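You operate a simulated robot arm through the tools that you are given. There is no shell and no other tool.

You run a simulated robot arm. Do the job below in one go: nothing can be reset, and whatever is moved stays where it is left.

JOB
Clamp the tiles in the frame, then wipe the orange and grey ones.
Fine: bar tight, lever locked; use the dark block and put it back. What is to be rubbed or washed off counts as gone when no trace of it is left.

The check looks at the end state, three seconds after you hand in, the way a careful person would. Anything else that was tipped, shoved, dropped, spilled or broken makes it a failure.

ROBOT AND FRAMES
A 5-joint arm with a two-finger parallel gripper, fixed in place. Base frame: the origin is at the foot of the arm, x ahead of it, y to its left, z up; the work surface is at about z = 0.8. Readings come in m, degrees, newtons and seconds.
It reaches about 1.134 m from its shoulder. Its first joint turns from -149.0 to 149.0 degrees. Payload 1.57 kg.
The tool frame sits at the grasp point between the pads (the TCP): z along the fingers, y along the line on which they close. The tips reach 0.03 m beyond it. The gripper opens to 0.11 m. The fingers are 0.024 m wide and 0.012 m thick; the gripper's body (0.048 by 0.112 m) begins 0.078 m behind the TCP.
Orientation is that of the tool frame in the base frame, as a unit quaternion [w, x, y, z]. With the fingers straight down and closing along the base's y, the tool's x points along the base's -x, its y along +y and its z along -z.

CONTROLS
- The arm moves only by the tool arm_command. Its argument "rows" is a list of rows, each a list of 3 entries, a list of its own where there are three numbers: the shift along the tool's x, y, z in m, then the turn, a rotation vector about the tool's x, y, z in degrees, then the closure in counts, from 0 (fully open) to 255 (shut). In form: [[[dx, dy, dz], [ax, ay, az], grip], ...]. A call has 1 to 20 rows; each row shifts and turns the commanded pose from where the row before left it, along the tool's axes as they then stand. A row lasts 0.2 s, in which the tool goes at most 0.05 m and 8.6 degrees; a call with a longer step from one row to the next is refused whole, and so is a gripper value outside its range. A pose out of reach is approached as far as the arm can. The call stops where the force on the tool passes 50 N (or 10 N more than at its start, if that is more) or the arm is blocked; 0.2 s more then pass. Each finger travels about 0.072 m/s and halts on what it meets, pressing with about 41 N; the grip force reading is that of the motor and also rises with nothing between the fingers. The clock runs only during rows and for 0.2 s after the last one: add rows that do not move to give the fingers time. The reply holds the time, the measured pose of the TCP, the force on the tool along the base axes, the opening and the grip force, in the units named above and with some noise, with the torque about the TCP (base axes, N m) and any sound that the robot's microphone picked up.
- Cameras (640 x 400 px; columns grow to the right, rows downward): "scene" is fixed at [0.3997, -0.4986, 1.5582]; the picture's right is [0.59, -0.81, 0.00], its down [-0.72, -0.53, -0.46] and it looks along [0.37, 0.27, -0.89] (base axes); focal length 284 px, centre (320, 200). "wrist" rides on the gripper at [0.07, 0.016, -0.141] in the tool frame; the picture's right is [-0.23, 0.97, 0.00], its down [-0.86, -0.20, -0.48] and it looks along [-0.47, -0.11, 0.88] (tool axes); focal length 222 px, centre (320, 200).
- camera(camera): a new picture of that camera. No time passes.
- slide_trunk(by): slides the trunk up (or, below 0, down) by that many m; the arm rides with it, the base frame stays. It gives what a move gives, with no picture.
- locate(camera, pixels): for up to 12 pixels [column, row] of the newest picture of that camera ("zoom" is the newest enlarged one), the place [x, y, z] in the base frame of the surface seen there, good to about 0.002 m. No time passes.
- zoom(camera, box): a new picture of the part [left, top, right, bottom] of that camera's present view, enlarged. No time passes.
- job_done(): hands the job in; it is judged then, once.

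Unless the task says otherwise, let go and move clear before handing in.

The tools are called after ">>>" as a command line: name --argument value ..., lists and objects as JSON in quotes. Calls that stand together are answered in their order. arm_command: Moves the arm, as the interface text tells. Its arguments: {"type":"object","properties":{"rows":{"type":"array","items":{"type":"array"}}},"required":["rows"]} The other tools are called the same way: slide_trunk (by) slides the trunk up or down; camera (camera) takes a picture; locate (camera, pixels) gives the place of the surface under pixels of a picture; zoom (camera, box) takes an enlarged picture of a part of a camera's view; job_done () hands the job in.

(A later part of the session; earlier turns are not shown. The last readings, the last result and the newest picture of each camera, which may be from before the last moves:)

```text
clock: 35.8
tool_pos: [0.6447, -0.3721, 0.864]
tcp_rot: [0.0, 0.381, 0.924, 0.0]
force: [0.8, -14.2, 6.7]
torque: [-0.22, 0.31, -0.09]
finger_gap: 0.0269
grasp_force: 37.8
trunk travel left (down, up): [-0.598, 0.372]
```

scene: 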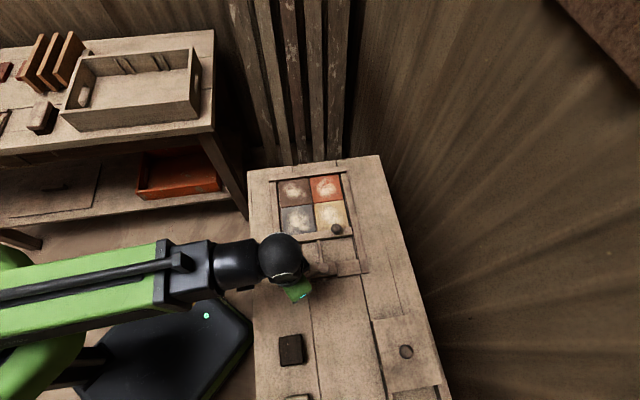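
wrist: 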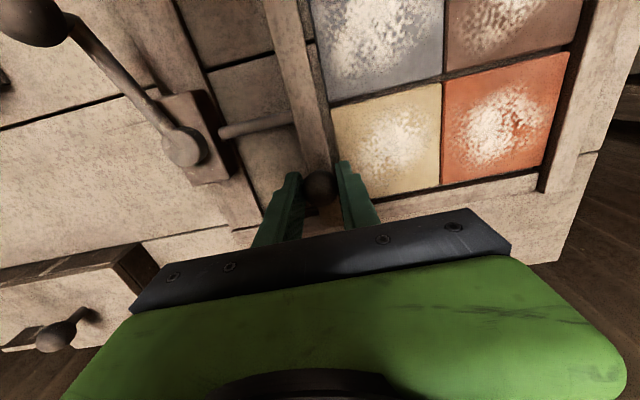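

Friction is about 9 N now versus about 1 N before, so the lever does clamp partially. I'll re-seat the bar firmly against the tiles first.

>>> arm_command --rows '[[[0, 0.0015, 0], [0, 0, 0], 255], [[0, 0.0015, 0], [0, 0, 0], 255], [[0, 0.0015, 0], [0, 0, 0], 255], [[0, 0.0015, 0], [0, 0, 0], 255], [[0, 0.0015, 0], [0, 0, 0], 255], [[0, 0.0015, 0], [0, 0, 0], 255], [[0, 0, 0], [0, 0, 0], 255]]'

```text
clock: 37.2
tool_pos: [0.6465, -0.3707, 0.864]
tcp_rot: [-0.003, 0.383, 0.924, -0.007]
force: [-11.3, -10.6, -8.1]
torque: [-0.69, -0.04, -0.05]
finger_gap: 0.0268
grasp_force: 37.1
trunk travel left (down, up): [-0.598, 0.372]
stopped in row 6: the force on the tool passed its limit at 52 N (the readings are from after the stop); the commanded pose is now the measured one
```

The bar is seated again (s 0.195, 52 N). I'll release, rise, and return to the lever to feel its travel in finer steps.

>>> arm_command --rows '[[[0, 0, 0], [0, 0, 0], 200], [[0, 0, 0], [0, 0, 0], 140], [[0, 0, 0], [0, 0, 0], 120], [[0, 0, 0], [0, 0, 0], 120]]'

>>> slide_trunk --by 0.075

>>> zoom --camera "scene" --box '[270, 220, 370, 300]'

>>> locate --camera "zoom" --pixels '[[177, 311], [177, 300], [335, 240], [345, 300], [260, 285], [140, 90], [130, 78], [290, 63], [200, 65], [340, 298], [316, 105], [420, 10]]'

```text
clock: 38.2
tool_pos: [0.6484, -0.3675, 0.8643]
tcp_rot: [-0.003, 0.383, 0.924, -0.005]
force: [0.1, 0.7, -0.2]
torque: [0.02, -0.05, -0.01]
finger_gap: 0.0583
grasp_force: 0.1
trunk travel left (down, up): [-0.598, 0.372]
```

```text
clock: 39.3
tool_pos: [0.6488, -0.367, 0.9392]
tcp_rot: [-0.003, 0.382, 0.924, -0.005]
force: [1.4, -0.9, 0.1]
torque: [0.0, 0.0, 0.0]
finger_gap: 0.0582
grasp_force: 0.0
trunk travel left (down, up): [-0.673, 0.297]
```

```text
5.00 times, centred on (320, 260) of scene
```

zoom: 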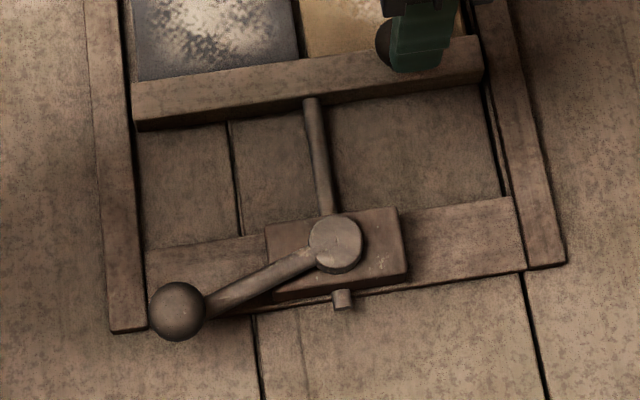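

```text
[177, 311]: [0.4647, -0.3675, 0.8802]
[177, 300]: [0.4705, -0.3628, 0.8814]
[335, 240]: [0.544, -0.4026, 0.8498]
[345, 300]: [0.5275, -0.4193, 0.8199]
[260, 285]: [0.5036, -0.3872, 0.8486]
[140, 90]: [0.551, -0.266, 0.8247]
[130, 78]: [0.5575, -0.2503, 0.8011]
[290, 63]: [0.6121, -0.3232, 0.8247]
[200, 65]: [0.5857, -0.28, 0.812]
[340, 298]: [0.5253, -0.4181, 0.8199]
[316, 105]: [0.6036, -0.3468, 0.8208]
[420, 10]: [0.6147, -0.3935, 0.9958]
```

The lever ball centre is now at (0.466, −0.365), about 36° from its start. I'll move over it again with the fingers aligned to its tangent.

>>> arm_command --rows '[[[0, 0, 0], [-0.66, -0.1, 0], 120], [[0.02606, -0.02554, 0], [0, 0, 0], 120], [[0.02606, -0.02554, 0], [0, 0, 0], 120], [[0.02606, -0.02554, 0], [0, 0, 0], 120], [[0.02606, -0.02554, 0], [0, 0, 0], 120], [[0.02606, -0.02554, 0], [0, 0, 0], 120], [[0, 0, 0], [0, 0, -6.67], 120], [[0, 0, 0], [0, 0, -6.67], 120], [[0, 0, 0], [0, 0, -6.67], 120], [[0, 0, 0], [0, 0, 0], 120]]'

>>> camera --camera "wrist"

```text
clock: 41.5
tool_pos: [0.465, -0.3646, 0.9394]
tcp_rot: [0.0, 0.216, 0.976, -0.001]
force: [0.2, -0.6, 0.7]
torque: [0.04, 0.01, -0.04]
finger_gap: 0.058
grasp_force: 0.1
trunk travel left (down, up): [-0.673, 0.297]
```

```text
taken
```

wrist: 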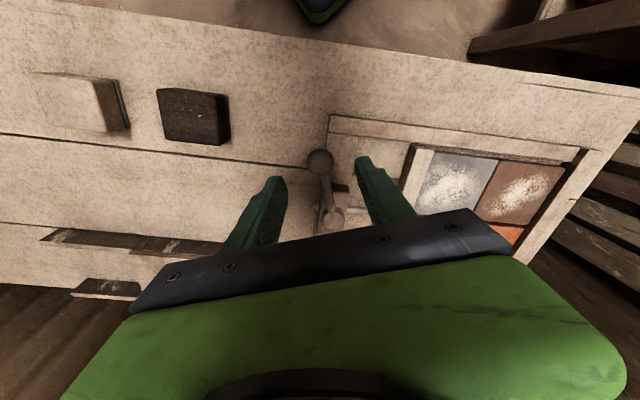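

The ball at wrist (320,160) is aligned. Lowering 0.07 m to straddle it.

>>> slide_trunk --by -0.07

>>> arm_command --rows '[[[0, 0, 0], [0, 0, 0], 160], [[0, 0, 0], [0, 0, 0], 200], [[0, 0, 0], [0, 0, 0], 255], [[0, 0, 0], [0, 0, 0], 255], [[0, 0, 0], [0, 0, 0], 255]]'

```text
clock: 42.6
tool_pos: [0.4647, -0.3656, 0.87]
tcp_rot: [0.0, 0.216, 0.976, -0.001]
force: [-0.2, 0.0, 0.0]
torque: [-0.01, 0.02, 0.0]
finger_gap: 0.0582
grasp_force: 0.3
trunk travel left (down, up): [-0.603, 0.367]
```

```text
clock: 43.8
tool_pos: [0.4643, -0.3639, 0.8685]
tcp_rot: [-0.001, 0.217, 0.976, -0.001]
force: [0.3, 0.4, 1.3]
torque: [0.04, 0.01, 0.09]
finger_gap: 0.0269
grasp_force: 38.0
trunk travel left (down, up): [-0.603, 0.367]
```

Gripped with no bias. I'll push 2 mm along the tangent and read the force.

>>> arm_command --rows '[[[0, -0.001, 0], [0, 0, 0], 255], [[0, -0.001, 0], [0, 0, 0], 255], [[0, 0, 0], [0, 0, 0], 255]]'

```text
clock: 44.6
tool_pos: [0.4653, -0.3652, 0.8699]
tcp_rot: [0.0, 0.216, 0.976, -0.001]
force: [3.8, 11.4, -2.6]
torque: [0.0, -0.26, 0.34]
finger_gap: 0.0269
grasp_force: 38.0
trunk travel left (down, up): [-0.603, 0.367]
```

>>> arm_command --rows '[[[0, -0.001, 0], [0, 0, 0], 255], [[0, -0.001, 0], [0, 0, 0], 255], [[0, -0.001, 0], [0, 0, 0], 255], [[0, 0, 0], [0, 0, 0], 255]]'

```text
clock: 45.6
tool_pos: [0.4652, -0.3667, 0.8698]
tcp_rot: [0.0, 0.216, 0.976, 0.002]
force: [3.6, 35.4, -14.8]
torque: [0.07, 0.21, 0.31]
finger_gap: 0.027
grasp_force: 37.5
trunk travel left (down, up): [-0.603, 0.367]
```

About 34 N along the arc with little motion. One more 1.5 mm push, holding for a second.

>>> arm_command --rows '[[[0, -0.0008, 0], [0, 0, 0], 255], [[0, -0.0006, 0], [0, 0, 0], 255], [[0, 0, 0], [0, 0, 0], 255], [[0, 0, 0], [0, 0, 0], 255], [[0, 0, 0], [0, 0, 0], 255]]'

```text
clock: 46.7
tool_pos: [0.4652, -0.3653, 0.8696]
tcp_rot: [0.0, 0.215, 0.977, 0.005]
force: [6.7, 17.1, -9.8]
torque: [0.09, -0.3, 0.14]
finger_gap: 0.0269
grasp_force: 37.3
trunk travel left (down, up): [-0.603, 0.367]
stopped in row 5: the force on the tool passed its limit at 50 N (the readings are from after the stop); the commanded pose is now the measured one
```

It holds rigidly at 50 N at the same place. To tell a hard stop from a tight clamp, I'll swing it back clockwise a few degrees and read the resistance.

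>>> arm_command --rows '[[[0, 0.002, 0], [0, 0, 0], 255], [[0, 0.002, 0], [0, 0, 0], 255], [[0, 0.002, 0], [0, 0, 1], 255], [[0, 0, 0], [0, 0, 0], 255]]'

```text
clock: 47.7
tool_pos: [0.4654, -0.3626, 0.8705]
tcp_rot: [0.001, 0.225, 0.974, 0.003]
force: [3.1, -5.6, 9.7]
torque: [-0.19, 0.06, -0.26]
finger_gap: 0.0267
grasp_force: 37.7
trunk travel left (down, up): [-0.603, 0.367]
```

>>> arm_command --rows '[[[0, 0.002, 0], [0, 0, 1.35], 255], [[0, 0.002, 0], [0, 0, 1.35], 255], [[0, 0.002, 0], [0, 0, 1.35], 255], [[0, 0, 0], [0, 0, 0], 255]]'

```text
clock: 48.7
tool_pos: [0.4688, -0.3564, 0.8695]
tcp_rot: [0.002, 0.258, 0.966, 0.004]
force: [15.5, -9.0, 22.6]
torque: [-0.09, -0.32, 0.14]
finger_gap: 0.0267
grasp_force: 37.5
trunk travel left (down, up): [-0.603, 0.367]
```

Moving back it swings freely (almost no tangential force), so counter-clockwise ends in a hard stop. Let me look closely at the hub for a stop or catch.

>>> zoom --camera "wrist" --box '[220, 100, 440, 240]'

>>> zoom --camera "scene" --box '[290, 230, 360, 290]'

```text
2.86 times, centred on (330, 170) of wrist
```

zoom: 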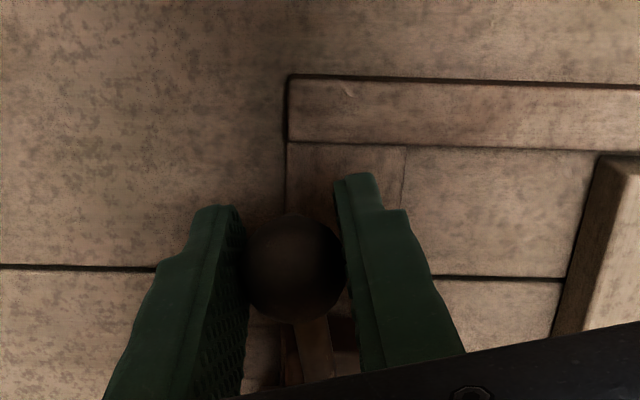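

```text
6.67 times, centred on (325, 260) of scene
```

zoom: 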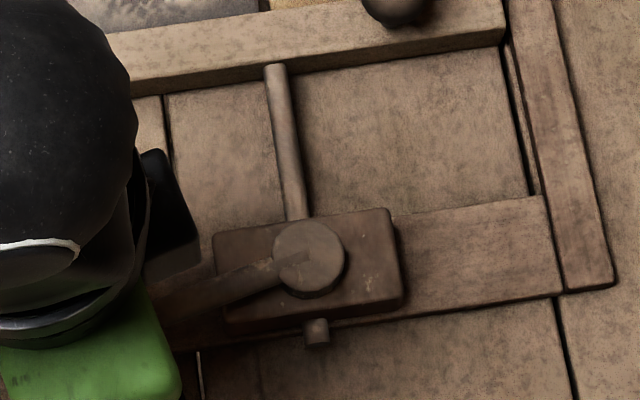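

No stop or catch is visible on the hub. To learn which end actually clamps, I'll swing the lever back to its original end and compare the bar's friction there.

>>> arm_command --rows '[[[-0.002, 0, 0], [0, 0, 0], 255], [[-0.0002, 0.00597, 0], [0, 0, 4], 255], [[-0.0002, 0.00597, 0], [0, 0, 4], 255], [[-0.0002, 0.00597, 0], [0, 0, 4], 255], [[-0.0002, 0.00597, 0], [0, 0, 4], 255], [[-0.0002, 0.00597, 0], [0, 0, 4], 255], [[-0.0002, 0.00597, 0], [0, 0, 4], 255], [[0, 0, 0], [0, 0, 0], 255]]'

```text
clock: 50.5
tool_pos: [0.4956, -0.3304, 0.8697]
tcp_rot: [0.0, 0.455, 0.891, 0.002]
force: [3.0, -2.7, 4.9]
torque: [-0.06, -0.03, 0.08]
finger_gap: 0.027
grasp_force: 38.3
trunk travel left (down, up): [-0.603, 0.367]
```

The lever swings freely back (4 N). One more 4° and I'll release and test the bar.

>>> arm_command --rows '[[[-0.0002, 0.0058, 0], [0, 0, 4], 255], [[0, 0, 0], [0, 0, 0], 255], [[0, 0, 0], [0, 0, 0], 200], [[0, 0, 0], [0, 0, 0], 140], [[0, 0, 0], [0, 0, 0], 120], [[0, 0, 0], [0, 0, 0], 120]]'

```text
clock: 51.9
tool_pos: [0.4988, -0.3268, 0.8691]
tcp_rot: [-0.001, 0.485, 0.874, 0.003]
force: [0.2, 0.6, 0.4]
torque: [0.02, 0.01, 0.0]
finger_gap: 0.058
grasp_force: 0.2
trunk travel left (down, up): [-0.603, 0.367]
```

>>> slide_trunk --by 0.07

>>> arm_command --rows '[[[0, 0, 0], [0, 0, -6.5], 120], [[0, 0, 0], [0, 0, -6.55], 120], [[-0.0339, 0.0186, 0], [0, 0, 0], 120], [[-0.0339, 0.0186, 0], [0, 0, 0], 120], [[-0.0339, 0.0186, 0], [0, 0, 0], 120], [[-0.0339, 0.0186, 0], [0, 0, 0], 120], [[0, 0, 0], [0, 0, 0], 120], [[0, 0, 0], [0, 0, 0], 120]]'

>>> camera --camera "wrist"

```text
clock: 53.0
tool_pos: [0.4992, -0.3278, 0.9394]
tcp_rot: [-0.002, 0.485, 0.874, 0.004]
force: [-0.2, 0.4, 0.3]
torque: [0.01, -0.01, -0.04]
finger_gap: 0.0583
grasp_force: 0.1
trunk travel left (down, up): [-0.673, 0.297]
```

```text
clock: 54.8
tool_pos: [0.6475, -0.3694, 0.9395]
tcp_rot: [-0.001, 0.382, 0.924, 0.003]
force: [-0.1, -0.3, 0.8]
torque: [0.0, 0.02, 0.01]
finger_gap: 0.0581
grasp_force: 0.1
trunk travel left (down, up): [-0.673, 0.297]
```

```text
taken
```

wrist: 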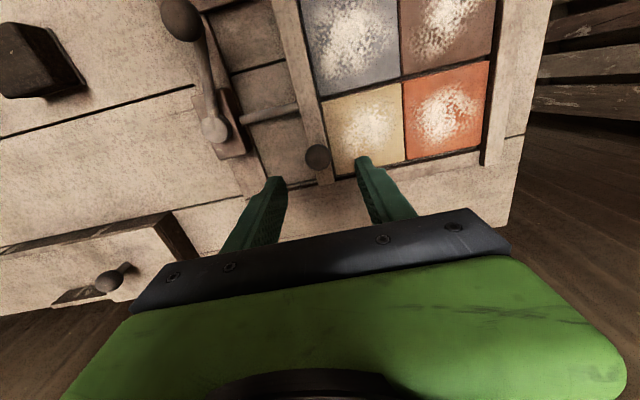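

Aligned over the bar knob (wrist 317,155). Lowering and gripping it again for the comparison pull.

>>> slide_trunk --by -0.075

>>> arm_command --rows '[[[0, 0, 0], [0, 0, 0], 180], [[0, 0, 0], [0, 0, 0], 255], [[0, 0, 0], [0, 0, 0], 255], [[0, 0, 0], [0, 0, 0], 255]]'

>>> arm_command --rows '[[[0, -0.002, 0], [0, 0, 0], 255], [[0, 0, 0], [0, 0, 0], 255]]'

>>> arm_command --rows '[[[0, -0.002, 0], [0, 0, 0], 255], [[0, 0, 0], [0, 0, 0], 255]]'

>>> arm_command --rows '[[[0, -0.002, 0], [0, 0, 0], 255], [[0, 0, 0], [0, 0, 0], 255]]'

```text
clock: 55.9
tool_pos: [0.6484, -0.3703, 0.8648]
tcp_rot: [0.0, 0.383, 0.924, 0.003]
force: [-0.1, 0.4, -0.1]
torque: [0.01, 0.01, 0.01]
finger_gap: 0.058
grasp_force: 0.1
trunk travel left (down, up): [-0.598, 0.372]
```

```text
clock: 56.9
tool_pos: [0.6479, -0.3707, 0.8643]
tcp_rot: [-0.001, 0.382, 0.924, 0.003]
force: [-8.9, -5.0, -3.3]
torque: [-0.13, 0.05, 0.0]
finger_gap: 0.0269
grasp_force: 37.6
trunk travel left (down, up): [-0.598, 0.372]
```

```text
clock: 57.5
tool_pos: [0.6473, -0.3713, 0.8646]
tcp_rot: [0.0, 0.383, 0.924, 0.003]
force: [4.2, -3.0, 4.5]
torque: [0.16, 0.09, 0.04]
finger_gap: 0.0269
grasp_force: 37.7
trunk travel left (down, up): [-0.598, 0.372]
```

```text
clock: 58.1
tool_pos: [0.6455, -0.3738, 0.8647]
tcp_rot: [0.001, 0.383, 0.924, 0.002]
force: [6.3, -4.6, 6.7]
torque: [-0.09, -0.2, 0.04]
finger_gap: 0.0266
grasp_force: 37.7
trunk travel left (down, up): [-0.598, 0.372]
```

```text
clock: 58.7
tool_pos: [0.6426, -0.3747, 0.8644]
tcp_rot: [-0.001, 0.382, 0.924, 0.003]
force: [5.5, -4.4, 6.2]
torque: [-0.11, -0.11, 0.03]
finger_gap: 0.0266
grasp_force: 38.3
trunk travel left (down, up): [-0.598, 0.372]
```

With the lever at its original end the bar slides at about 1 N, against about 9 N with it swung over, so counter-clockwise is the clamping direction. The bar is now ~5 mm back; I'll release it here and see whether the lever swings further when the bar isn't loaded.

>>> arm_command --rows '[[[0, 0, 0], [0, 0, 0], 200], [[0, 0, 0], [0, 0, 0], 140], [[0, 0, 0], [0, 0, 0], 120], [[0, 0, 0], [0, 0, 0], 120]]'

>>> slide_trunk --by 0.075

>>> zoom --camera "scene" --box '[270, 220, 370, 300]'

```text
clock: 59.7
tool_pos: [0.6433, -0.373, 0.8642]
tcp_rot: [-0.001, 0.383, 0.924, 0.003]
force: [0.5, -0.2, 0.0]
torque: [-0.05, 0.0, -0.02]
finger_gap: 0.0583
grasp_force: 0.0
trunk travel left (down, up): [-0.598, 0.372]
```

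```text
clock: 60.8
tool_pos: [0.6434, -0.3749, 0.94]
tcp_rot: [-0.001, 0.382, 0.924, 0.003]
force: [0.1, -0.4, -0.2]
torque: [-0.03, -0.03, 0.0]
finger_gap: 0.0583
grasp_force: 0.0
trunk travel left (down, up): [-0.673, 0.297]
```

```text
5.00 times, centred on (320, 260) of scene
```

zoom: 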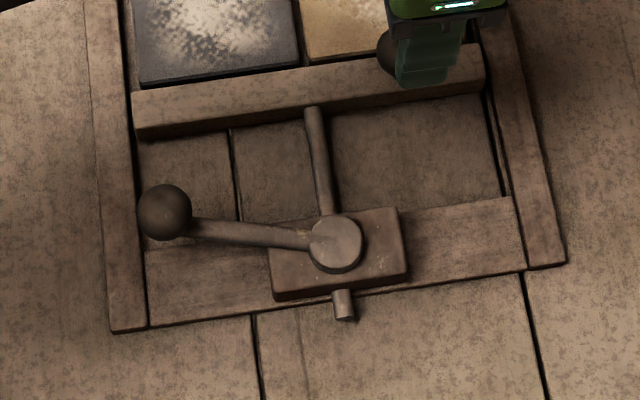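

Now back to the lever ball (near (0.500, −0.329)) with the fingers aligned to the tangent.

>>> arm_command --rows '[[[0.0335, -0.0171, 0], [0, 0, 0], 120], [[0.0335, -0.0171, 0], [0, 0, 0], 120], [[0.0335, -0.0171, 0], [0, 0, 0], 120], [[0.0335, -0.0171, 0], [0, 0, 0], 120], [[0, 0, 0], [0, 0, 7], 120], [[0, 0, 0], [0, 0, 7], 120], [[0, 0, 0], [0, 0, 0], 120], [[0, 0, 0], [0, 0, 0], 120]]'

>>> camera --camera "wrist"

```text
clock: 62.6
tool_pos: [0.4995, -0.3285, 0.9393]
tcp_rot: [-0.001, 0.492, 0.87, 0.004]
force: [-0.6, 1.2, -0.1]
torque: [-0.02, -0.03, -0.01]
finger_gap: 0.0583
grasp_force: 0.0
trunk travel left (down, up): [-0.673, 0.297]
```

```text
taken
```

wrist: 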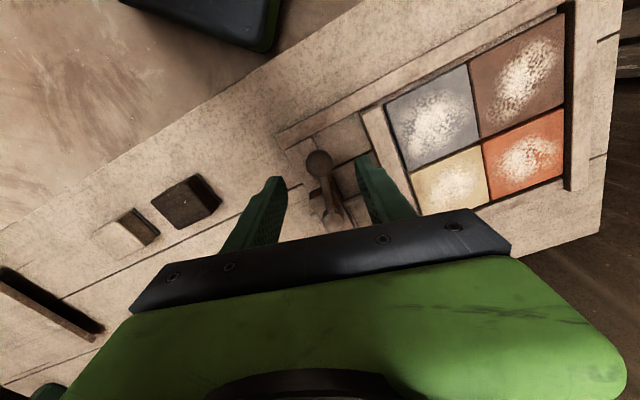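

>>> slide_trunk --by -0.07

>>> arm_command --rows '[[[0, 0, 0], [0, 0, 0], 180], [[0, 0, 0], [0, 0, 0], 255], [[0, 0, 0], [0, 0, 0], 255], [[0, 0, 0], [0, 0, 0], 255]]'

>>> arm_command --rows '[[[-0.0002, -0.006, 0], [0, 0, -4], 255], [[-0.0002, -0.006, 0], [0, 0, -4], 255], [[-0.0002, -0.006, 0], [0, 0, -4], 255], [[-0.0002, -0.006, 0], [0, 0, -4], 255], [[-0.0002, -0.006, 0], [0, 0, -4], 255], [[-0.0002, -0.006, 0], [0, 0, -4], 255], [[0, 0, 0], [0, 0, 0], 255]]'

```text
clock: 63.7
tool_pos: [0.4996, -0.3273, 0.8694]
tcp_rot: [-0.001, 0.493, 0.87, 0.003]
force: [-0.4, 0.4, 0.7]
torque: [-0.02, 0.03, 0.01]
finger_gap: 0.058
grasp_force: 0.1
trunk travel left (down, up): [-0.603, 0.367]
```

```text
clock: 64.7
tool_pos: [0.5002, -0.3269, 0.8696]
tcp_rot: [0.0, 0.492, 0.87, 0.004]
force: [0.5, -0.4, 0.9]
torque: [0.07, 0.05, 0.06]
finger_gap: 0.0271
grasp_force: 37.1
trunk travel left (down, up): [-0.603, 0.367]
```

```text
clock: 66.3
tool_pos: [0.4735, -0.3529, 0.8695]
tcp_rot: [-0.002, 0.3, 0.954, 0.004]
force: [-19.3, 14.8, -21.2]
torque: [0.04, 0.1, 0.02]
finger_gap: 0.0272
grasp_force: 37.3
trunk travel left (down, up): [-0.603, 0.367]
```

Without load the lever swings freely so far (−10°); only a radial mismatch. I'll ease outward 3 mm and continue to see where it stops.

>>> arm_command --rows '[[[0.003, 0, 0], [0, 0, 0], 255], [[0.0001, -0.003, 0], [0, 0, -2], 255], [[0.0001, -0.003, 0], [0, 0, -2], 255], [[0.0001, -0.003, 0], [0, 0, -2], 255], [[0.0001, -0.003, 0], [0, 0, -2], 255], [[0, 0, 0], [0, 0, 0], 255]]'

```text
clock: 67.7
tool_pos: [0.4661, -0.36, 0.8692]
tcp_rot: [0.002, 0.232, 0.973, 0.004]
force: [22.6, -11.2, 18.6]
torque: [-0.01, -0.17, 0.05]
finger_gap: 0.0267
grasp_force: 38.5
trunk travel left (down, up): [-0.603, 0.367]
```

Still nearly free tangentially at −16°. Easing inward 1.5 mm and continuing.

>>> arm_command --rows '[[[-0.0017, 0, 0], [0, 0, 0], 255], [[0.0, -0.003, 0], [0, 0, -2], 255], [[0.0, -0.003, 0], [0, 0, -2], 255], [[0, 0, 0], [0, 0, 0], 255]]'

```text
clock: 68.7
tool_pos: [0.4634, -0.3646, 0.8695]
tcp_rot: [-0.001, 0.199, 0.98, 0.005]
force: [-4.6, 7.8, -12.9]
torque: [0.11, 0.06, -0.07]
finger_gap: 0.0268
grasp_force: 37.4
trunk travel left (down, up): [-0.603, 0.367]
```

>>> arm_command --rows '[[[0.0005, -0.003, 0], [0, 0, -2], 255], [[0.0, -0.003, 0], [0, 0, -2], 255], [[0, 0, 0], [0, 0, 0], 255]]'

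```text
clock: 69.4
tool_pos: [0.4644, -0.3656, 0.8694]
tcp_rot: [0.001, 0.163, 0.987, 0.009]
force: [6.4, 18.9, -15.5]
torque: [0.02, -0.44, 0.1]
finger_gap: 0.027
grasp_force: 36.7
trunk travel left (down, up): [-0.603, 0.367]
stopped in row 3: the force on the tool passed its limit at 52 N (the readings are from after the stop); the commanded pose is now the measured one
```

The stop is at exactly the same angle (−20°) regardless of the bar, so that is the lever's locked end. I'll press it home once more and release it there.

>>> arm_command --rows '[[[0, -0.001, 0], [0, 0, 0], 255], [[0, 0, 0], [0, 0, 0], 255], [[0, 0, 0], [0, 0, 0], 200], [[0, 0, 0], [0, 0, 0], 140], [[0, 0, 0], [0, 0, 0], 120], [[0, 0, 0], [0, 0, 0], 120]]'

>>> slide_trunk --by 0.07

```text
clock: 70.8
tool_pos: [0.462, -0.37, 0.8689]
tcp_rot: [0.001, 0.164, 0.986, 0.008]
force: [0.4, -0.1, -0.1]
torque: [0.02, -0.01, -0.02]
finger_gap: 0.0582
grasp_force: 0.0
trunk travel left (down, up): [-0.603, 0.367]
```

```text
clock: 71.8
tool_pos: [0.4622, -0.3687, 0.9388]
tcp_rot: [0.001, 0.164, 0.986, 0.008]
force: [0.8, 0.3, 0.7]
torque: [0.03, 0.03, 0.02]
finger_gap: 0.0581
grasp_force: 0.1
trunk travel left (down, up): [-0.673, 0.297]
```

Released at the stop. Now back to the bar knob, straightening the tool, to push the bar tight once more.

>>> arm_command --rows '[[[0, 0, 0], [0.93, -0.04, 0], 120], [[0, 0, 0], [0, 0, 6.5], 120], [[0, 0, 0], [0, 0, 6.5], 120], [[0, 0, 0], [0, 0, 6.5], 120], [[0, 0, 0], [0, 0, 6.5], 120], [[-0.0264, 0.0248, 0], [0, 0, 0], 120], [[-0.0264, 0.0248, 0], [0, 0, 0], 120], [[-0.0264, 0.0248, 0], [0, 0, 0], 120], [[-0.0264, 0.0248, 0], [0, 0, 0], 120], [[-0.0264, 0.0248, 0], [0, 0, 0], 120], [[0, 0, 0], [0, 0, 0], 120], [[0, 0, 0], [0, 0, 0], 120]]'

>>> camera --camera "wrist"

>>> zoom --camera "scene" --box '[270, 220, 370, 300]'

```text
clock: 74.5
tool_pos: [0.6437, -0.3737, 0.9405]
tcp_rot: [-0.001, 0.382, 0.924, -0.001]
force: [0.0, 0.7, -0.2]
torque: [-0.01, 0.01, -0.03]
finger_gap: 0.0579
grasp_force: 0.1
trunk travel left (down, up): [-0.673, 0.297]
```

```text
taken
```

wrist: 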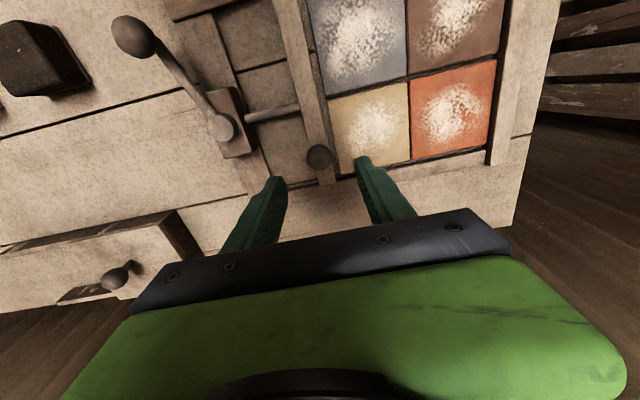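

```text
5.00 times, centred on (320, 260) of scene
```

zoom: 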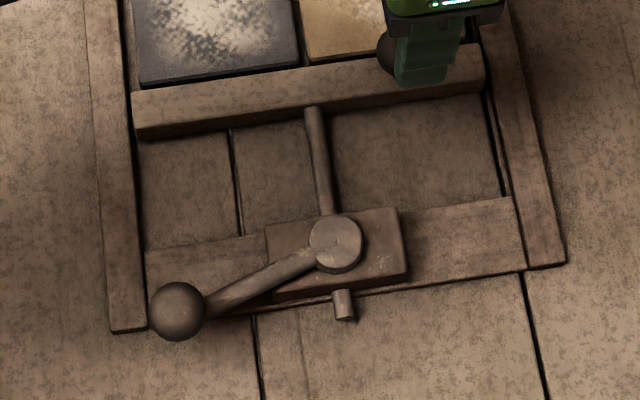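

The lever is at its locked end (ball at zoom (177,311)), and a ~5 mm gap shows at the bar. I'll lower, grip the knob and push with readings.

>>> slide_trunk --by -0.075

>>> arm_command --rows '[[[0, 0, 0], [0, 0, 0], 180], [[0, 0, 0], [0, 0, 0], 255], [[0, 0, 0], [0, 0, 0], 255], [[0, 0, 0], [0, 0, 0], 255]]'

>>> arm_command --rows '[[[0, 0.001, 0], [0, 0, 0], 255], [[0, 0.001, 0], [0, 0, 0], 255], [[0, 0, 0], [0, 0, 0], 255]]'

>>> arm_command --rows '[[[0, 0.001, 0], [0, 0, 0], 255], [[0, 0.001, 0], [0, 0, 0], 255], [[0, 0, 0], [0, 0, 0], 255]]'

```text
clock: 75.6
tool_pos: [0.6433, -0.3728, 0.8651]
tcp_rot: [0.0, 0.382, 0.924, -0.001]
force: [1.0, 0.1, 0.2]
torque: [0.0, 0.01, 0.01]
finger_gap: 0.058
grasp_force: 0.0
trunk travel left (down, up): [-0.598, 0.372]
```

```text
clock: 76.6
tool_pos: [0.6439, -0.3734, 0.8653]
tcp_rot: [0.0, 0.381, 0.924, 0.0]
force: [-1.0, -1.2, 0.0]
torque: [-0.04, 0.06, -0.05]
finger_gap: 0.0271
grasp_force: 37.5
trunk travel left (down, up): [-0.598, 0.372]
```

```text
clock: 77.4
tool_pos: [0.6456, -0.3728, 0.8642]
tcp_rot: [0.0, 0.382, 0.924, 0.0]
force: [-2.9, -4.1, 0.1]
torque: [-0.09, 0.28, -0.06]
finger_gap: 0.0269
grasp_force: 38.4
trunk travel left (down, up): [-0.598, 0.372]
```

```text
clock: 78.2
tool_pos: [0.6459, -0.3709, 0.8653]
tcp_rot: [-0.001, 0.381, 0.924, -0.001]
force: [-2.9, -1.2, -1.4]
torque: [-0.04, 0.15, -0.04]
finger_gap: 0.0266
grasp_force: 38.0
trunk travel left (down, up): [-0.598, 0.372]
```

With the lever at this end the bar still slides at only 3–5 N, so it isn't truly locked. Let me study the hub and block closely from the wrist camera before deciding.

>>> camera --camera "wrist"

>>> zoom --camera "wrist" --box '[110, 60, 270, 220]'

>>> zoom --camera "scene" --box '[300, 245, 350, 285]'

```text
taken
```

wrist: 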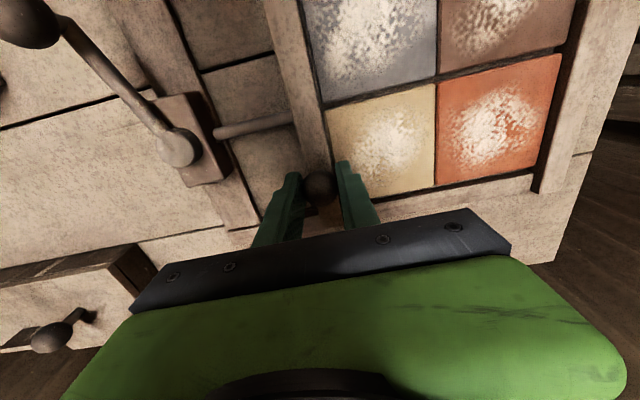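

```text
2.50 times, centred on (190, 140) of wrist
```

zoom: 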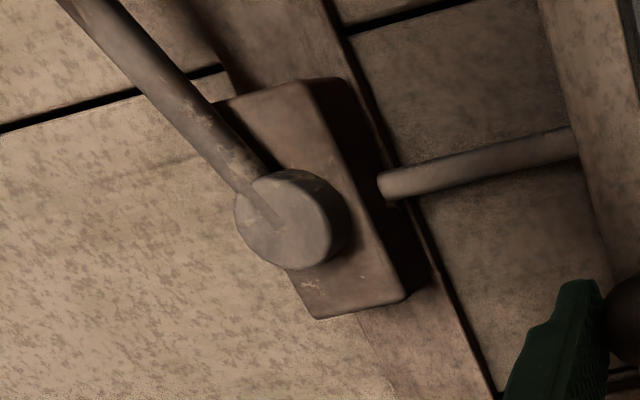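

```text
10.00 times, centred on (325, 265) of scene
```

zoom: 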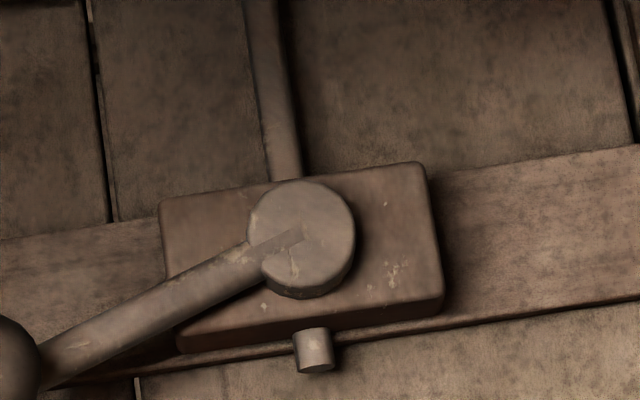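

No stop or catch is visible. I'm still holding the knob with the bar a millimetre or so from seated; I'll wait a few seconds to see whether the load decays (creep) or holds (true friction).

>>> arm_command --rows '[[[0, 0.001, 0], [0, 0, 0], 255], [[0, 0, 0], [0, 0, 0], 255]]'

>>> arm_command --rows '[[[0, 0, 0], [0, 0, 0], 255], [[0, 0, 0], [0, 0, 0], 255], [[0, 0, 0], [0, 0, 0], 255], [[0, 0, 0], [0, 0, 0], 255], [[0, 0, 0], [0, 0, 0], 255], [[0, 0, 0], [0, 0, 0], 255], [[0, 0, 0], [0, 0, 0], 255], [[0, 0, 0], [0, 0, 0], 255], [[0, 0, 0], [0, 0, 0], 255], [[0, 0, 0], [0, 0, 0], 255]]'

```text
clock: 78.8
tool_pos: [0.6472, -0.3708, 0.8645]
tcp_rot: [0.001, 0.381, 0.924, 0.0]
force: [-7.0, -0.6, -3.7]
torque: [0.04, 0.1, -0.01]
finger_gap: 0.027
grasp_force: 37.7
trunk travel left (down, up): [-0.598, 0.372]
```

```text
clock: 81.0
tool_pos: [0.6461, -0.3716, 0.8648]
tcp_rot: [0.0, 0.382, 0.924, 0.0]
force: [-8.8, 1.4, -6.2]
torque: [0.07, 0.08, 0.0]
finger_gap: 0.0269
grasp_force: 37.5
trunk travel left (down, up): [-0.598, 0.372]
```

The load holds steady (real dry friction, ~5 N), so the clamp grips in proportion to how hard the lever was thrown. I'll draw the bar back a few mm as a gauge, throw the lever harder, and then measure while pushing the bar home.

>>> arm_command --rows '[[[0, -0.002, 0], [0, 0, 0], 255], [[0, -0.002, 0], [0, 0, 0], 255], [[0, 0, 0], [0, 0, 0], 255]]'

>>> arm_command --rows '[[[0, -0.002, 0], [0, 0, 0], 255], [[0, -0.001, 0], [0, 0, 0], 255], [[0, 0, 0], [0, 0, 0], 255]]'

```text
clock: 81.8
tool_pos: [0.6454, -0.3705, 0.8648]
tcp_rot: [0.001, 0.381, 0.924, 0.0]
force: [2.7, 8.4, 0.0]
torque: [0.35, -0.23, 0.11]
finger_gap: 0.0268
grasp_force: 37.9
trunk travel left (down, up): [-0.598, 0.372]
```

```text
clock: 82.6
tool_pos: [0.643, -0.3739, 0.8645]
tcp_rot: [-0.001, 0.382, 0.924, -0.001]
force: [2.8, 8.2, 0.3]
torque: [-0.04, -0.4, 0.19]
finger_gap: 0.0269
grasp_force: 37.6
trunk travel left (down, up): [-0.598, 0.372]
```

The locked-end friction is consistently about 8 N against 1 N open. I'll release the bar here and give the lever one firmer throw to be sure it is fully home.

>>> arm_command --rows '[[[0, 0, 0], [0, 0, 0], 200], [[0, 0, 0], [0, 0, 0], 140], [[0, 0, 0], [0, 0, 0], 120], [[0, 0, 0], [0, 0, 0], 120]]'

>>> slide_trunk --by 0.075

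>>> arm_command --rows '[[[0.0264, -0.0238, 0], [0, 0, 0], 120], [[0.0264, -0.0238, 0], [0, 0, 0], 120], [[0.0264, -0.0238, 0], [0, 0, 0], 120], [[0.0264, -0.0238, 0], [0, 0, 0], 120], [[0.0264, -0.0238, 0], [0, 0, 0], 120], [[0, 0, 0], [0, 0, -6.67], 120], [[0, 0, 0], [0, 0, -6.67], 120], [[0, 0, 0], [0, 0, -6.67], 120], [[0, 0, 0], [0, 0, 0], 120], [[0, 0, 0], [0, 0, 0], 120]]'

>>> camera --camera "wrist"

```text
clock: 83.6
tool_pos: [0.6426, -0.3751, 0.8642]
tcp_rot: [0.0, 0.382, 0.924, 0.0]
force: [-0.2, 0.5, 0.2]
torque: [0.0, 0.03, -0.01]
finger_gap: 0.0581
grasp_force: 0.1
trunk travel left (down, up): [-0.598, 0.372]
```

```text
clock: 84.7
tool_pos: [0.6432, -0.3756, 0.9388]
tcp_rot: [0.0, 0.382, 0.924, -0.001]
force: [0.5, -0.1, -0.2]
torque: [0.01, 0.0, -0.05]
finger_gap: 0.0579
grasp_force: 0.1
trunk travel left (down, up): [-0.673, 0.297]
```

```text
clock: 86.9
tool_pos: [0.4628, -0.367, 0.9403]
tcp_rot: [-0.001, 0.214, 0.977, 0.0]
force: [0.1, 0.3, 0.1]
torque: [0.0, 0.01, -0.04]
finger_gap: 0.0584
grasp_force: 0.0
trunk travel left (down, up): [-0.673, 0.297]
```

```text
taken
```

wrist: 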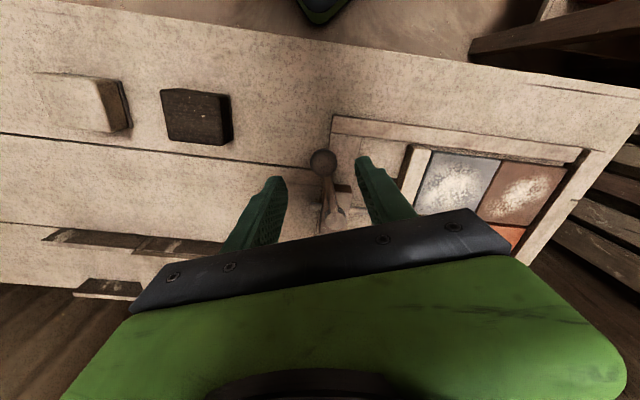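

>>> slide_trunk --by -0.07

>>> arm_command --rows '[[[0, 0.002, 0], [0, 0, 0], 180], [[0, 0, 0], [0, 0, 0], 255], [[0, 0, 0], [0, 0, 0], 255], [[0, 0, 0], [0, 0, 0], 255]]'

>>> arm_command --rows '[[[0, -0.001, 0], [0, 0, 0], 255], [[0, -0.001, 0], [0, 0, 0], 255], [[0, -0.001, 0], [0, 0, 0], 255], [[0, 0, 0], [0, 0, 0], 255]]'

```text
clock: 88.0
tool_pos: [0.4632, -0.3675, 0.8694]
tcp_rot: [0.0, 0.215, 0.977, 0.0]
force: [0.6, -0.5, -0.6]
torque: [0.0, 0.01, 0.02]
finger_gap: 0.0581
grasp_force: 0.0
trunk travel left (down, up): [-0.603, 0.367]
```

```text
clock: 89.0
tool_pos: [0.4636, -0.364, 0.87]
tcp_rot: [0.0, 0.215, 0.977, 0.0]
force: [3.5, 9.9, -1.6]
torque: [0.08, 0.01, 0.22]
finger_gap: 0.0268
grasp_force: 37.4
trunk travel left (down, up): [-0.603, 0.367]
```

```text
clock: 90.0
tool_pos: [0.4633, -0.3659, 0.8692]
tcp_rot: [0.0, 0.214, 0.977, 0.001]
force: [14.0, 26.5, -2.3]
torque: [0.01, 0.11, 0.32]
finger_gap: 0.027
grasp_force: 38.2
trunk travel left (down, up): [-0.603, 0.367]
```

>>> arm_command --rows '[[[0, -0.0007, 0], [0, 0, 0], 255], [[0, -0.0006, 0], [0, 0, 0], 255], [[0, 0, 0], [0, 0, 0], 255]]'

```text
clock: 90.8
tool_pos: [0.4635, -0.3649, 0.8698]
tcp_rot: [0.001, 0.215, 0.977, 0.001]
force: [15.9, 32.6, -5.0]
torque: [0.05, 0.21, 0.24]
finger_gap: 0.027
grasp_force: 37.5
trunk travel left (down, up): [-0.603, 0.367]
```

>>> arm_command --rows '[[[0, -0.0006, 0], [0, 0, 0], 255], [[0, -0.0005, 0], [0, 0, 0], 255], [[0, 0, 0], [0, 0, 0], 255]]'

```text
clock: 91.7
tool_pos: [0.4645, -0.3649, 0.8699]
tcp_rot: [0.0, 0.214, 0.977, 0.006]
force: [7.1, 17.6, -10.2]
torque: [0.08, -0.39, 0.14]
finger_gap: 0.0269
grasp_force: 37.1
trunk travel left (down, up): [-0.603, 0.367]
stopped in row 3: the force on the tool passed its limit at 50 N (the readings are from after the stop); the commanded pose is now the measured one
```

It holds rigidly at 50 N at the same angle. To learn whether the clamp engages only at the end of the throw, I'll swing the lever halfway back and gauge the bar there.

>>> arm_command --rows '[[[0, 0.002, 0], [-0.3, 0, 0], 255], [[0, 0.0046, 0], [0, 0, 3], 255], [[0, 0.0046, 0], [0, 0, 3], 255], [[0, 0.0046, 0], [0, 0, 3], 255], [[0, 0.0046, 0], [0, 0, 3], 255], [[0, 0.0046, 0], [0, 0, 3], 255], [[0, 0, 0], [0, 0, 0], 255]]'

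```text
clock: 93.3
tool_pos: [0.4765, -0.3467, 0.8683]
tcp_rot: [0.002, 0.342, 0.94, 0.006]
force: [6.9, -9.0, 11.6]
torque: [-0.18, -0.18, -0.19]
finger_gap: 0.0269
grasp_force: 37.8
trunk travel left (down, up): [-0.603, 0.367]
```

>>> arm_command --rows '[[[0, 0, 0], [0, 0, 0], 200], [[0, 0, 0], [0, 0, 0], 140], [[0, 0, 0], [0, 0, 0], 120], [[0, 0, 0], [0, 0, 0], 120]]'

>>> slide_trunk --by 0.07

```text
clock: 94.3
tool_pos: [0.4743, -0.3464, 0.8696]
tcp_rot: [0.0, 0.341, 0.94, 0.007]
force: [0.3, -1.0, 0.0]
torque: [0.0, 0.02, 0.0]
finger_gap: 0.0581
grasp_force: 0.1
trunk travel left (down, up): [-0.603, 0.367]
```

```text
clock: 95.4
tool_pos: [0.4747, -0.3473, 0.9399]
tcp_rot: [0.0, 0.34, 0.94, 0.006]
force: [-0.4, -0.3, 0.6]
torque: [0.0, 0.01, 0.01]
finger_gap: 0.058
grasp_force: 0.0
trunk travel left (down, up): [-0.673, 0.297]
```

>>> arm_command --rows '[[[0, 0, 0], [0.65, -0.24, 0], 120], [[0, 0, 0], [0, 0, 5.2], 120], [[-0.0276, 0.02, 0], [0, 0, 0], 120], [[-0.0276, 0.02, 0], [0, 0, 0], 120], [[-0.0276, 0.02, 0], [0, 0, 0], 120], [[-0.0276, 0.02, 0], [0, 0, 0], 120], [[-0.0276, 0.02, 0], [0, 0, 0], 120], [[0, 0, 0], [0, 0, 0], 120], [[0, 0, 0], [0, 0, 0], 120]]'

>>> camera --camera "wrist"

```text
clock: 97.4
tool_pos: [0.6424, -0.3716, 0.9395]
tcp_rot: [0.0, 0.383, 0.924, 0.001]
force: [0.8, 0.0, 0.3]
torque: [0.03, -0.01, 0.03]
finger_gap: 0.0582
grasp_force: 0.0
trunk travel left (down, up): [-0.673, 0.297]
```

```text
taken
```

wrist: 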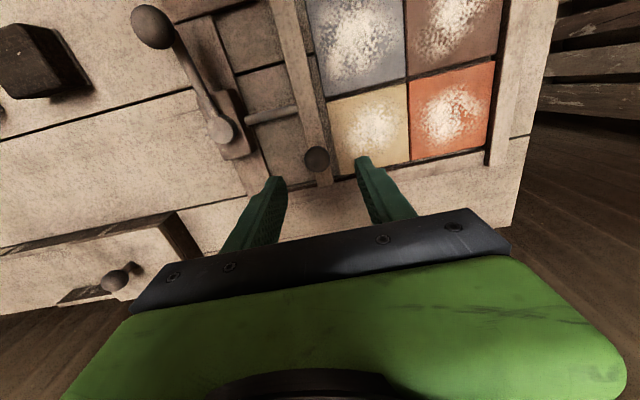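

>>> slide_trunk --by -0.075

>>> arm_command --rows '[[[0, -0.001, 0], [0, 0, 0], 180], [[0, 0, 0], [0, 0, 0], 255], [[0, 0, 0], [0, 0, 0], 255], [[0, 0, 0], [0, 0, 0], 255]]'

>>> arm_command --rows '[[[0, -0.002, 0], [0, 0, 0], 255], [[0, -0.002, 0], [0, 0, 0], 255], [[0, 0, 0], [0, 0, 0], 255]]'

>>> arm_command --rows '[[[0, -0.002, 0], [0, 0, 0], 255], [[0, -0.002, 0], [0, 0, 0], 255], [[0, 0, 0], [0, 0, 0], 255]]'

>>> arm_command --rows '[[[0, 0.002, 0], [0, 0, 0], 255], [[0, 0.002, 0], [0, 0, 0], 255], [[0, 0, 0], [0, 0, 0], 255]]'

>>> arm_command --rows '[[[0, 0.002, 0], [0, 0, 0], 255], [[0, 0.002, 0], [0, 0, 0], 255], [[0, 0, 0], [0, 0, 0], 255]]'

```text
clock: 98.5
tool_pos: [0.6428, -0.3716, 0.8641]
tcp_rot: [0.001, 0.383, 0.924, 0.002]
force: [0.0, 0.5, 1.0]
torque: [-0.02, -0.03, 0.0]
finger_gap: 0.0583
grasp_force: 0.1
trunk travel left (down, up): [-0.598, 0.372]
```

```text
clock: 99.5
tool_pos: [0.6427, -0.3729, 0.8653]
tcp_rot: [0.0, 0.382, 0.924, 0.001]
force: [-2.7, -3.1, -0.7]
torque: [-0.06, 0.16, -0.02]
finger_gap: 0.0268
grasp_force: 37.7
trunk travel left (down, up): [-0.598, 0.372]
```

```text
clock: 100.3
tool_pos: [0.6396, -0.3751, 0.8648]
tcp_rot: [0.001, 0.382, 0.924, 0.0]
force: [11.1, 4.9, 5.8]
torque: [0.23, -0.5, 0.19]
finger_gap: 0.027
grasp_force: 37.8
trunk travel left (down, up): [-0.598, 0.372]
```

```text
clock: 101.1
tool_pos: [0.6369, -0.3773, 0.8651]
tcp_rot: [0.002, 0.383, 0.924, 0.0]
force: [10.8, 3.1, 7.6]
torque: [0.01, -0.48, 0.16]
finger_gap: 0.0271
grasp_force: 37.6
trunk travel left (down, up): [-0.598, 0.372]
```

```text
clock: 101.9
tool_pos: [0.6382, -0.3762, 0.864]
tcp_rot: [0.0, 0.383, 0.924, 0.0]
force: [-7.8, -9.2, -1.1]
torque: [-0.33, 0.33, -0.19]
finger_gap: 0.0274
grasp_force: 37.1
trunk travel left (down, up): [-0.598, 0.372]
```

```text
clock: 102.7
tool_pos: [0.6424, -0.3714, 0.8645]
tcp_rot: [0.0, 0.382, 0.924, 0.001]
force: [-13.2, -4.9, -8.1]
torque: [-0.13, 0.42, -0.2]
finger_gap: 0.027
grasp_force: 37.4
trunk travel left (down, up): [-0.598, 0.372]
```

At the half-thrown position the bar needs about 11–12 N to move (open: 1 N), so the clamp engages well before the end of the throw and the end stop is its locked position. Now I'll push the bar home for good, then throw the lever fully.

>>> arm_command --rows '[[[0, 0.0015, 0], [0, 0, 0], 255], [[0, 0.0015, 0], [0, 0, 0], 255], [[0, 0.0015, 0], [0, 0, 0], 255], [[0, 0.0015, 0], [0, 0, 0], 255], [[0, 0.0015, 0], [0, 0, 0], 255], [[0, 0.0015, 0], [0, 0, 0], 255], [[0, 0.0015, 0], [0, 0, 0], 255], [[0, 0, 0], [0, 0, 0], 255]]'

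```text
clock: 104.5
tool_pos: [0.6466, -0.3701, 0.8643]
tcp_rot: [-0.003, 0.385, 0.923, -0.006]
force: [-12.6, -8.7, -9.7]
torque: [-0.7, -0.05, -0.13]
finger_gap: 0.0273
grasp_force: 38.4
trunk travel left (down, up): [-0.598, 0.372]
stopped in row 8: the force on the tool passed its limit at 51 N (the readings are from after the stop); the commanded pose is now the measured one
```

Seated again at 51 N. Releasing the knob and going back to the lever.

>>> arm_command --rows '[[[0, 0, 0], [0, 0, 0], 200], [[0, 0, 0], [0, 0, 0], 140], [[0, 0, 0], [0, 0, 0], 120], [[0, 0, 0], [0, 0, 0], 120]]'

>>> slide_trunk --by 0.075

>>> zoom --camera "scene" --box '[270, 220, 370, 300]'

>>> locate --camera "zoom" --pixels '[[165, 260], [335, 240], [340, 298]]'

```text
clock: 105.5
tool_pos: [0.6475, -0.3672, 0.8649]
tcp_rot: [-0.002, 0.383, 0.924, -0.003]
force: [0.0, -0.1, 0.4]
torque: [-0.03, -0.05, 0.01]
finger_gap: 0.0581
grasp_force: 0.0
trunk travel left (down, up): [-0.598, 0.372]
```

```text
clock: 106.6
tool_pos: [0.6477, -0.3669, 0.9396]
tcp_rot: [-0.001, 0.383, 0.924, -0.003]
force: [-0.1, 0.7, -0.3]
torque: [0.0, -0.03, 0.03]
finger_gap: 0.0581
grasp_force: 0.1
trunk travel left (down, up): [-0.673, 0.297]
```

```text
5.00 times, centred on (320, 260) of scene
```

zoom: 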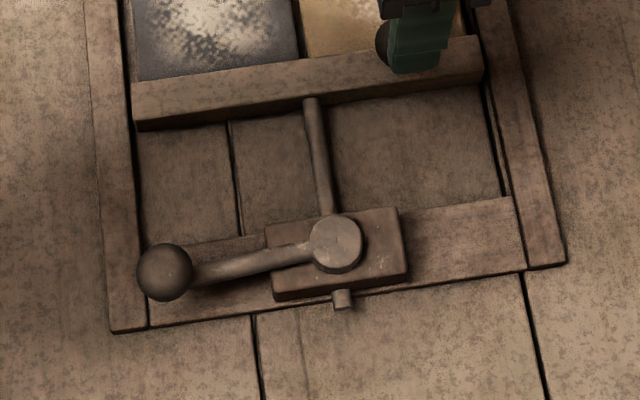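

```text
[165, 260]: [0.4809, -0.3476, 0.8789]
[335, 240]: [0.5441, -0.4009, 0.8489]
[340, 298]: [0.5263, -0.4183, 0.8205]
```

The lever is at about −7° and the bar is tight in view. Moving over the lever ball (≈(0.476, −0.350)).

>>> arm_command --rows '[[[0.0269, -0.0216, 0], [-0.36, 0, 0], 120], [[0.0269, -0.0216, 0], [0, 0, 0], 120], [[0.0269, -0.0216, 0], [0, 0, 0], 120], [[0.0269, -0.0216, 0], [0, 0, 0], 120], [[0.0269, -0.0216, 0], [0, 0, 0], 120], [[0, 0, 0], [0, 0, -7], 120], [[0, 0, 0], [0, 0, 0], 120], [[0, 0, 0], [0, 0, 0], 120]]'

>>> camera --camera "wrist"

```text
clock: 108.4
tool_pos: [0.4758, -0.3463, 0.9386]
tcp_rot: [0.0, 0.327, 0.945, 0.0]
force: [-0.4, 0.4, 0.9]
torque: [0.03, -0.03, -0.02]
finger_gap: 0.0582
grasp_force: 0.1
trunk travel left (down, up): [-0.673, 0.297]
```

```text
taken
```

wrist: 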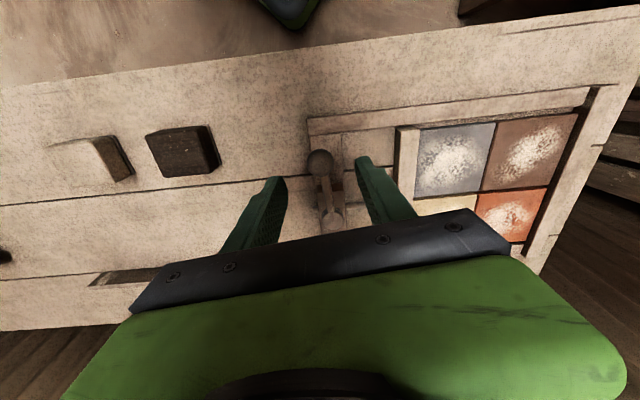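

>>> slide_trunk --by -0.07

>>> arm_command --rows '[[[0, 0, 0], [0, 0, 0], 180], [[0, 0, 0], [0, 0, 0], 255], [[0, 0, 0], [0, 0, 0], 255], [[0, 0, 0], [0, 0, 0], 255]]'

>>> arm_command --rows '[[[0, -0.0046, 0], [0, 0, -3], 255], [[0, -0.0046, 0], [0, 0, -3], 255], [[0, -0.0046, 0], [0, 0, -3], 255], [[0, -0.0046, 0], [0, 0, -3], 255], [[0, 0, 0], [0, 0, 0], 255]]'

```text
clock: 109.5
tool_pos: [0.4766, -0.3463, 0.87]
tcp_rot: [0.0, 0.327, 0.945, 0.0]
force: [0.4, 0.0, -0.3]
torque: [0.01, 0.01, -0.01]
finger_gap: 0.0582
grasp_force: 0.0
trunk travel left (down, up): [-0.603, 0.367]
```

```text
clock: 110.5
tool_pos: [0.4762, -0.3469, 0.8688]
tcp_rot: [0.0, 0.326, 0.945, -0.001]
force: [1.1, 1.1, 1.4]
torque: [0.03, 0.07, 0.08]
finger_gap: 0.0269
grasp_force: 37.6
trunk travel left (down, up): [-0.603, 0.367]
```

```text
clock: 111.7
tool_pos: [0.4668, -0.3631, 0.8694]
tcp_rot: [0.0, 0.226, 0.974, 0.0]
force: [5.4, -2.4, 5.7]
torque: [-0.09, -0.17, 0.11]
finger_gap: 0.027
grasp_force: 37.7
trunk travel left (down, up): [-0.603, 0.367]
```

>>> arm_command --rows '[[[0, -0.003, 0], [0, 0, -1], 255], [[0, -0.002, 0], [0, 0, -1], 255], [[0, -0.001, 0], [0, 0, 0], 255], [[0, 0, 0], [0, 0, 0], 255]]'

```text
clock: 112.7
tool_pos: [0.4648, -0.3648, 0.8699]
tcp_rot: [-0.001, 0.208, 0.978, 0.0]
force: [5.6, 30.5, -10.9]
torque: [0.07, 0.06, 0.34]
finger_gap: 0.0268
grasp_force: 37.4
trunk travel left (down, up): [-0.603, 0.367]
```

At the stop again (31 N). A last 1 mm press, then release under load.

>>> arm_command --rows '[[[0, -0.001, 0], [0, 0, 0], 255], [[0, 0, 0], [0, 0, 0], 210], [[0, 0, 0], [0, 0, 0], 160], [[0, 0, 0], [0, 0, 0], 120], [[0, 0, 0], [0, 0, 0], 120]]'

>>> slide_trunk --by 0.07

```text
clock: 113.9
tool_pos: [0.4634, -0.3698, 0.8704]
tcp_rot: [0.001, 0.21, 0.978, -0.001]
force: [0.6, -0.3, -0.7]
torque: [0.02, -0.02, 0.01]
finger_gap: 0.0581
grasp_force: 0.0
trunk travel left (down, up): [-0.603, 0.367]
```

```text
clock: 115.0
tool_pos: [0.4631, -0.3694, 0.9395]
tcp_rot: [-0.001, 0.209, 0.978, 0.0]
force: [0.3, 0.1, -0.1]
torque: [-0.02, -0.02, -0.01]
finger_gap: 0.0582
grasp_force: 0.1
trunk travel left (down, up): [-0.673, 0.297]
```

The lever is thrown to its stop and released. Now for the dark block at (0.354, −0.451): I'll turn the tool so it closes across the block's narrow side and move above it, opening the fingers.

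>>> arm_command --rows '[[[0, 0, 0], [0, 0, -7.69], 60], [[0, 0, 0], [0, 0, -7.69], 50], [[0, 0, 0], [0, 0, -7.69], 50], [[0, 0, 0], [0, 0, -7.69], 50], [[0, 0, 0], [0, 0, -7.69], 50], [[0, 0, 0], [0, 0, -7.69], 50], [[0, 0, 0], [0, 0, -7.69], 50], [[0, 0, 0], [0, 0, -7.69], 50], [[0, 0, 0], [0, 0, -7.69], 50], [[0.0338, 0.0049, 0], [0, 0, 0], 50], [[0.0338, 0.0049, 0], [0, 0, 0], 50], [[0.0338, 0.0049, 0], [0, 0, 0], 50], [[0.0338, 0.0049, 0], [0, 0, 0], 50], [[0, 0, 0], [0, 0, 0], 50], [[0, 0, 0], [0, 0, 0], 50]]'

>>> camera --camera "wrist"

>>> camera --camera "scene"

```text
clock: 118.2
tool_pos: [0.354, -0.4505, 0.9399]
tcp_rot: [-0.001, -0.384, 0.924, 0.0]
force: [0.2, 0.3, 0.2]
torque: [0.02, -0.02, -0.03]
finger_gap: 0.0883
grasp_force: 0.0
trunk travel left (down, up): [-0.673, 0.297]
```

```text
taken
```

wrist: 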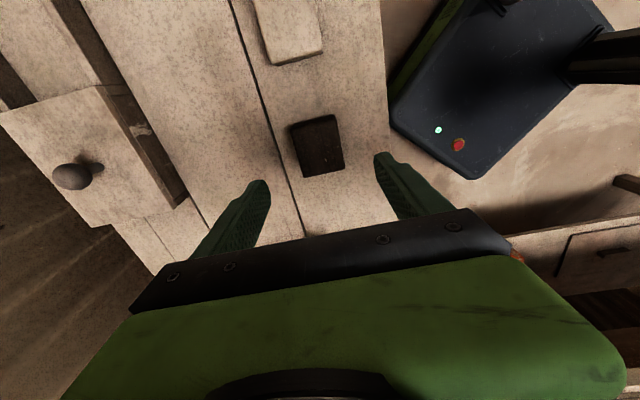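

```text
taken
```

scene: 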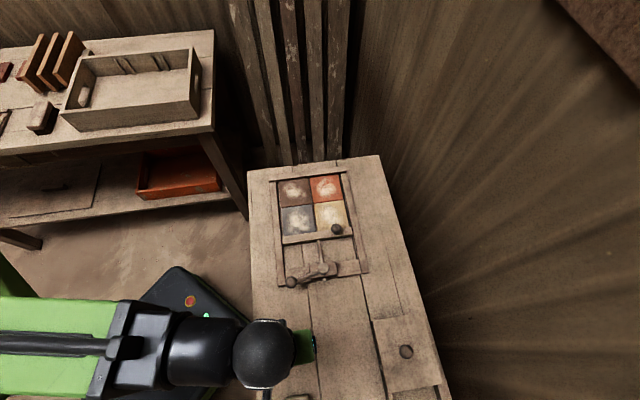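

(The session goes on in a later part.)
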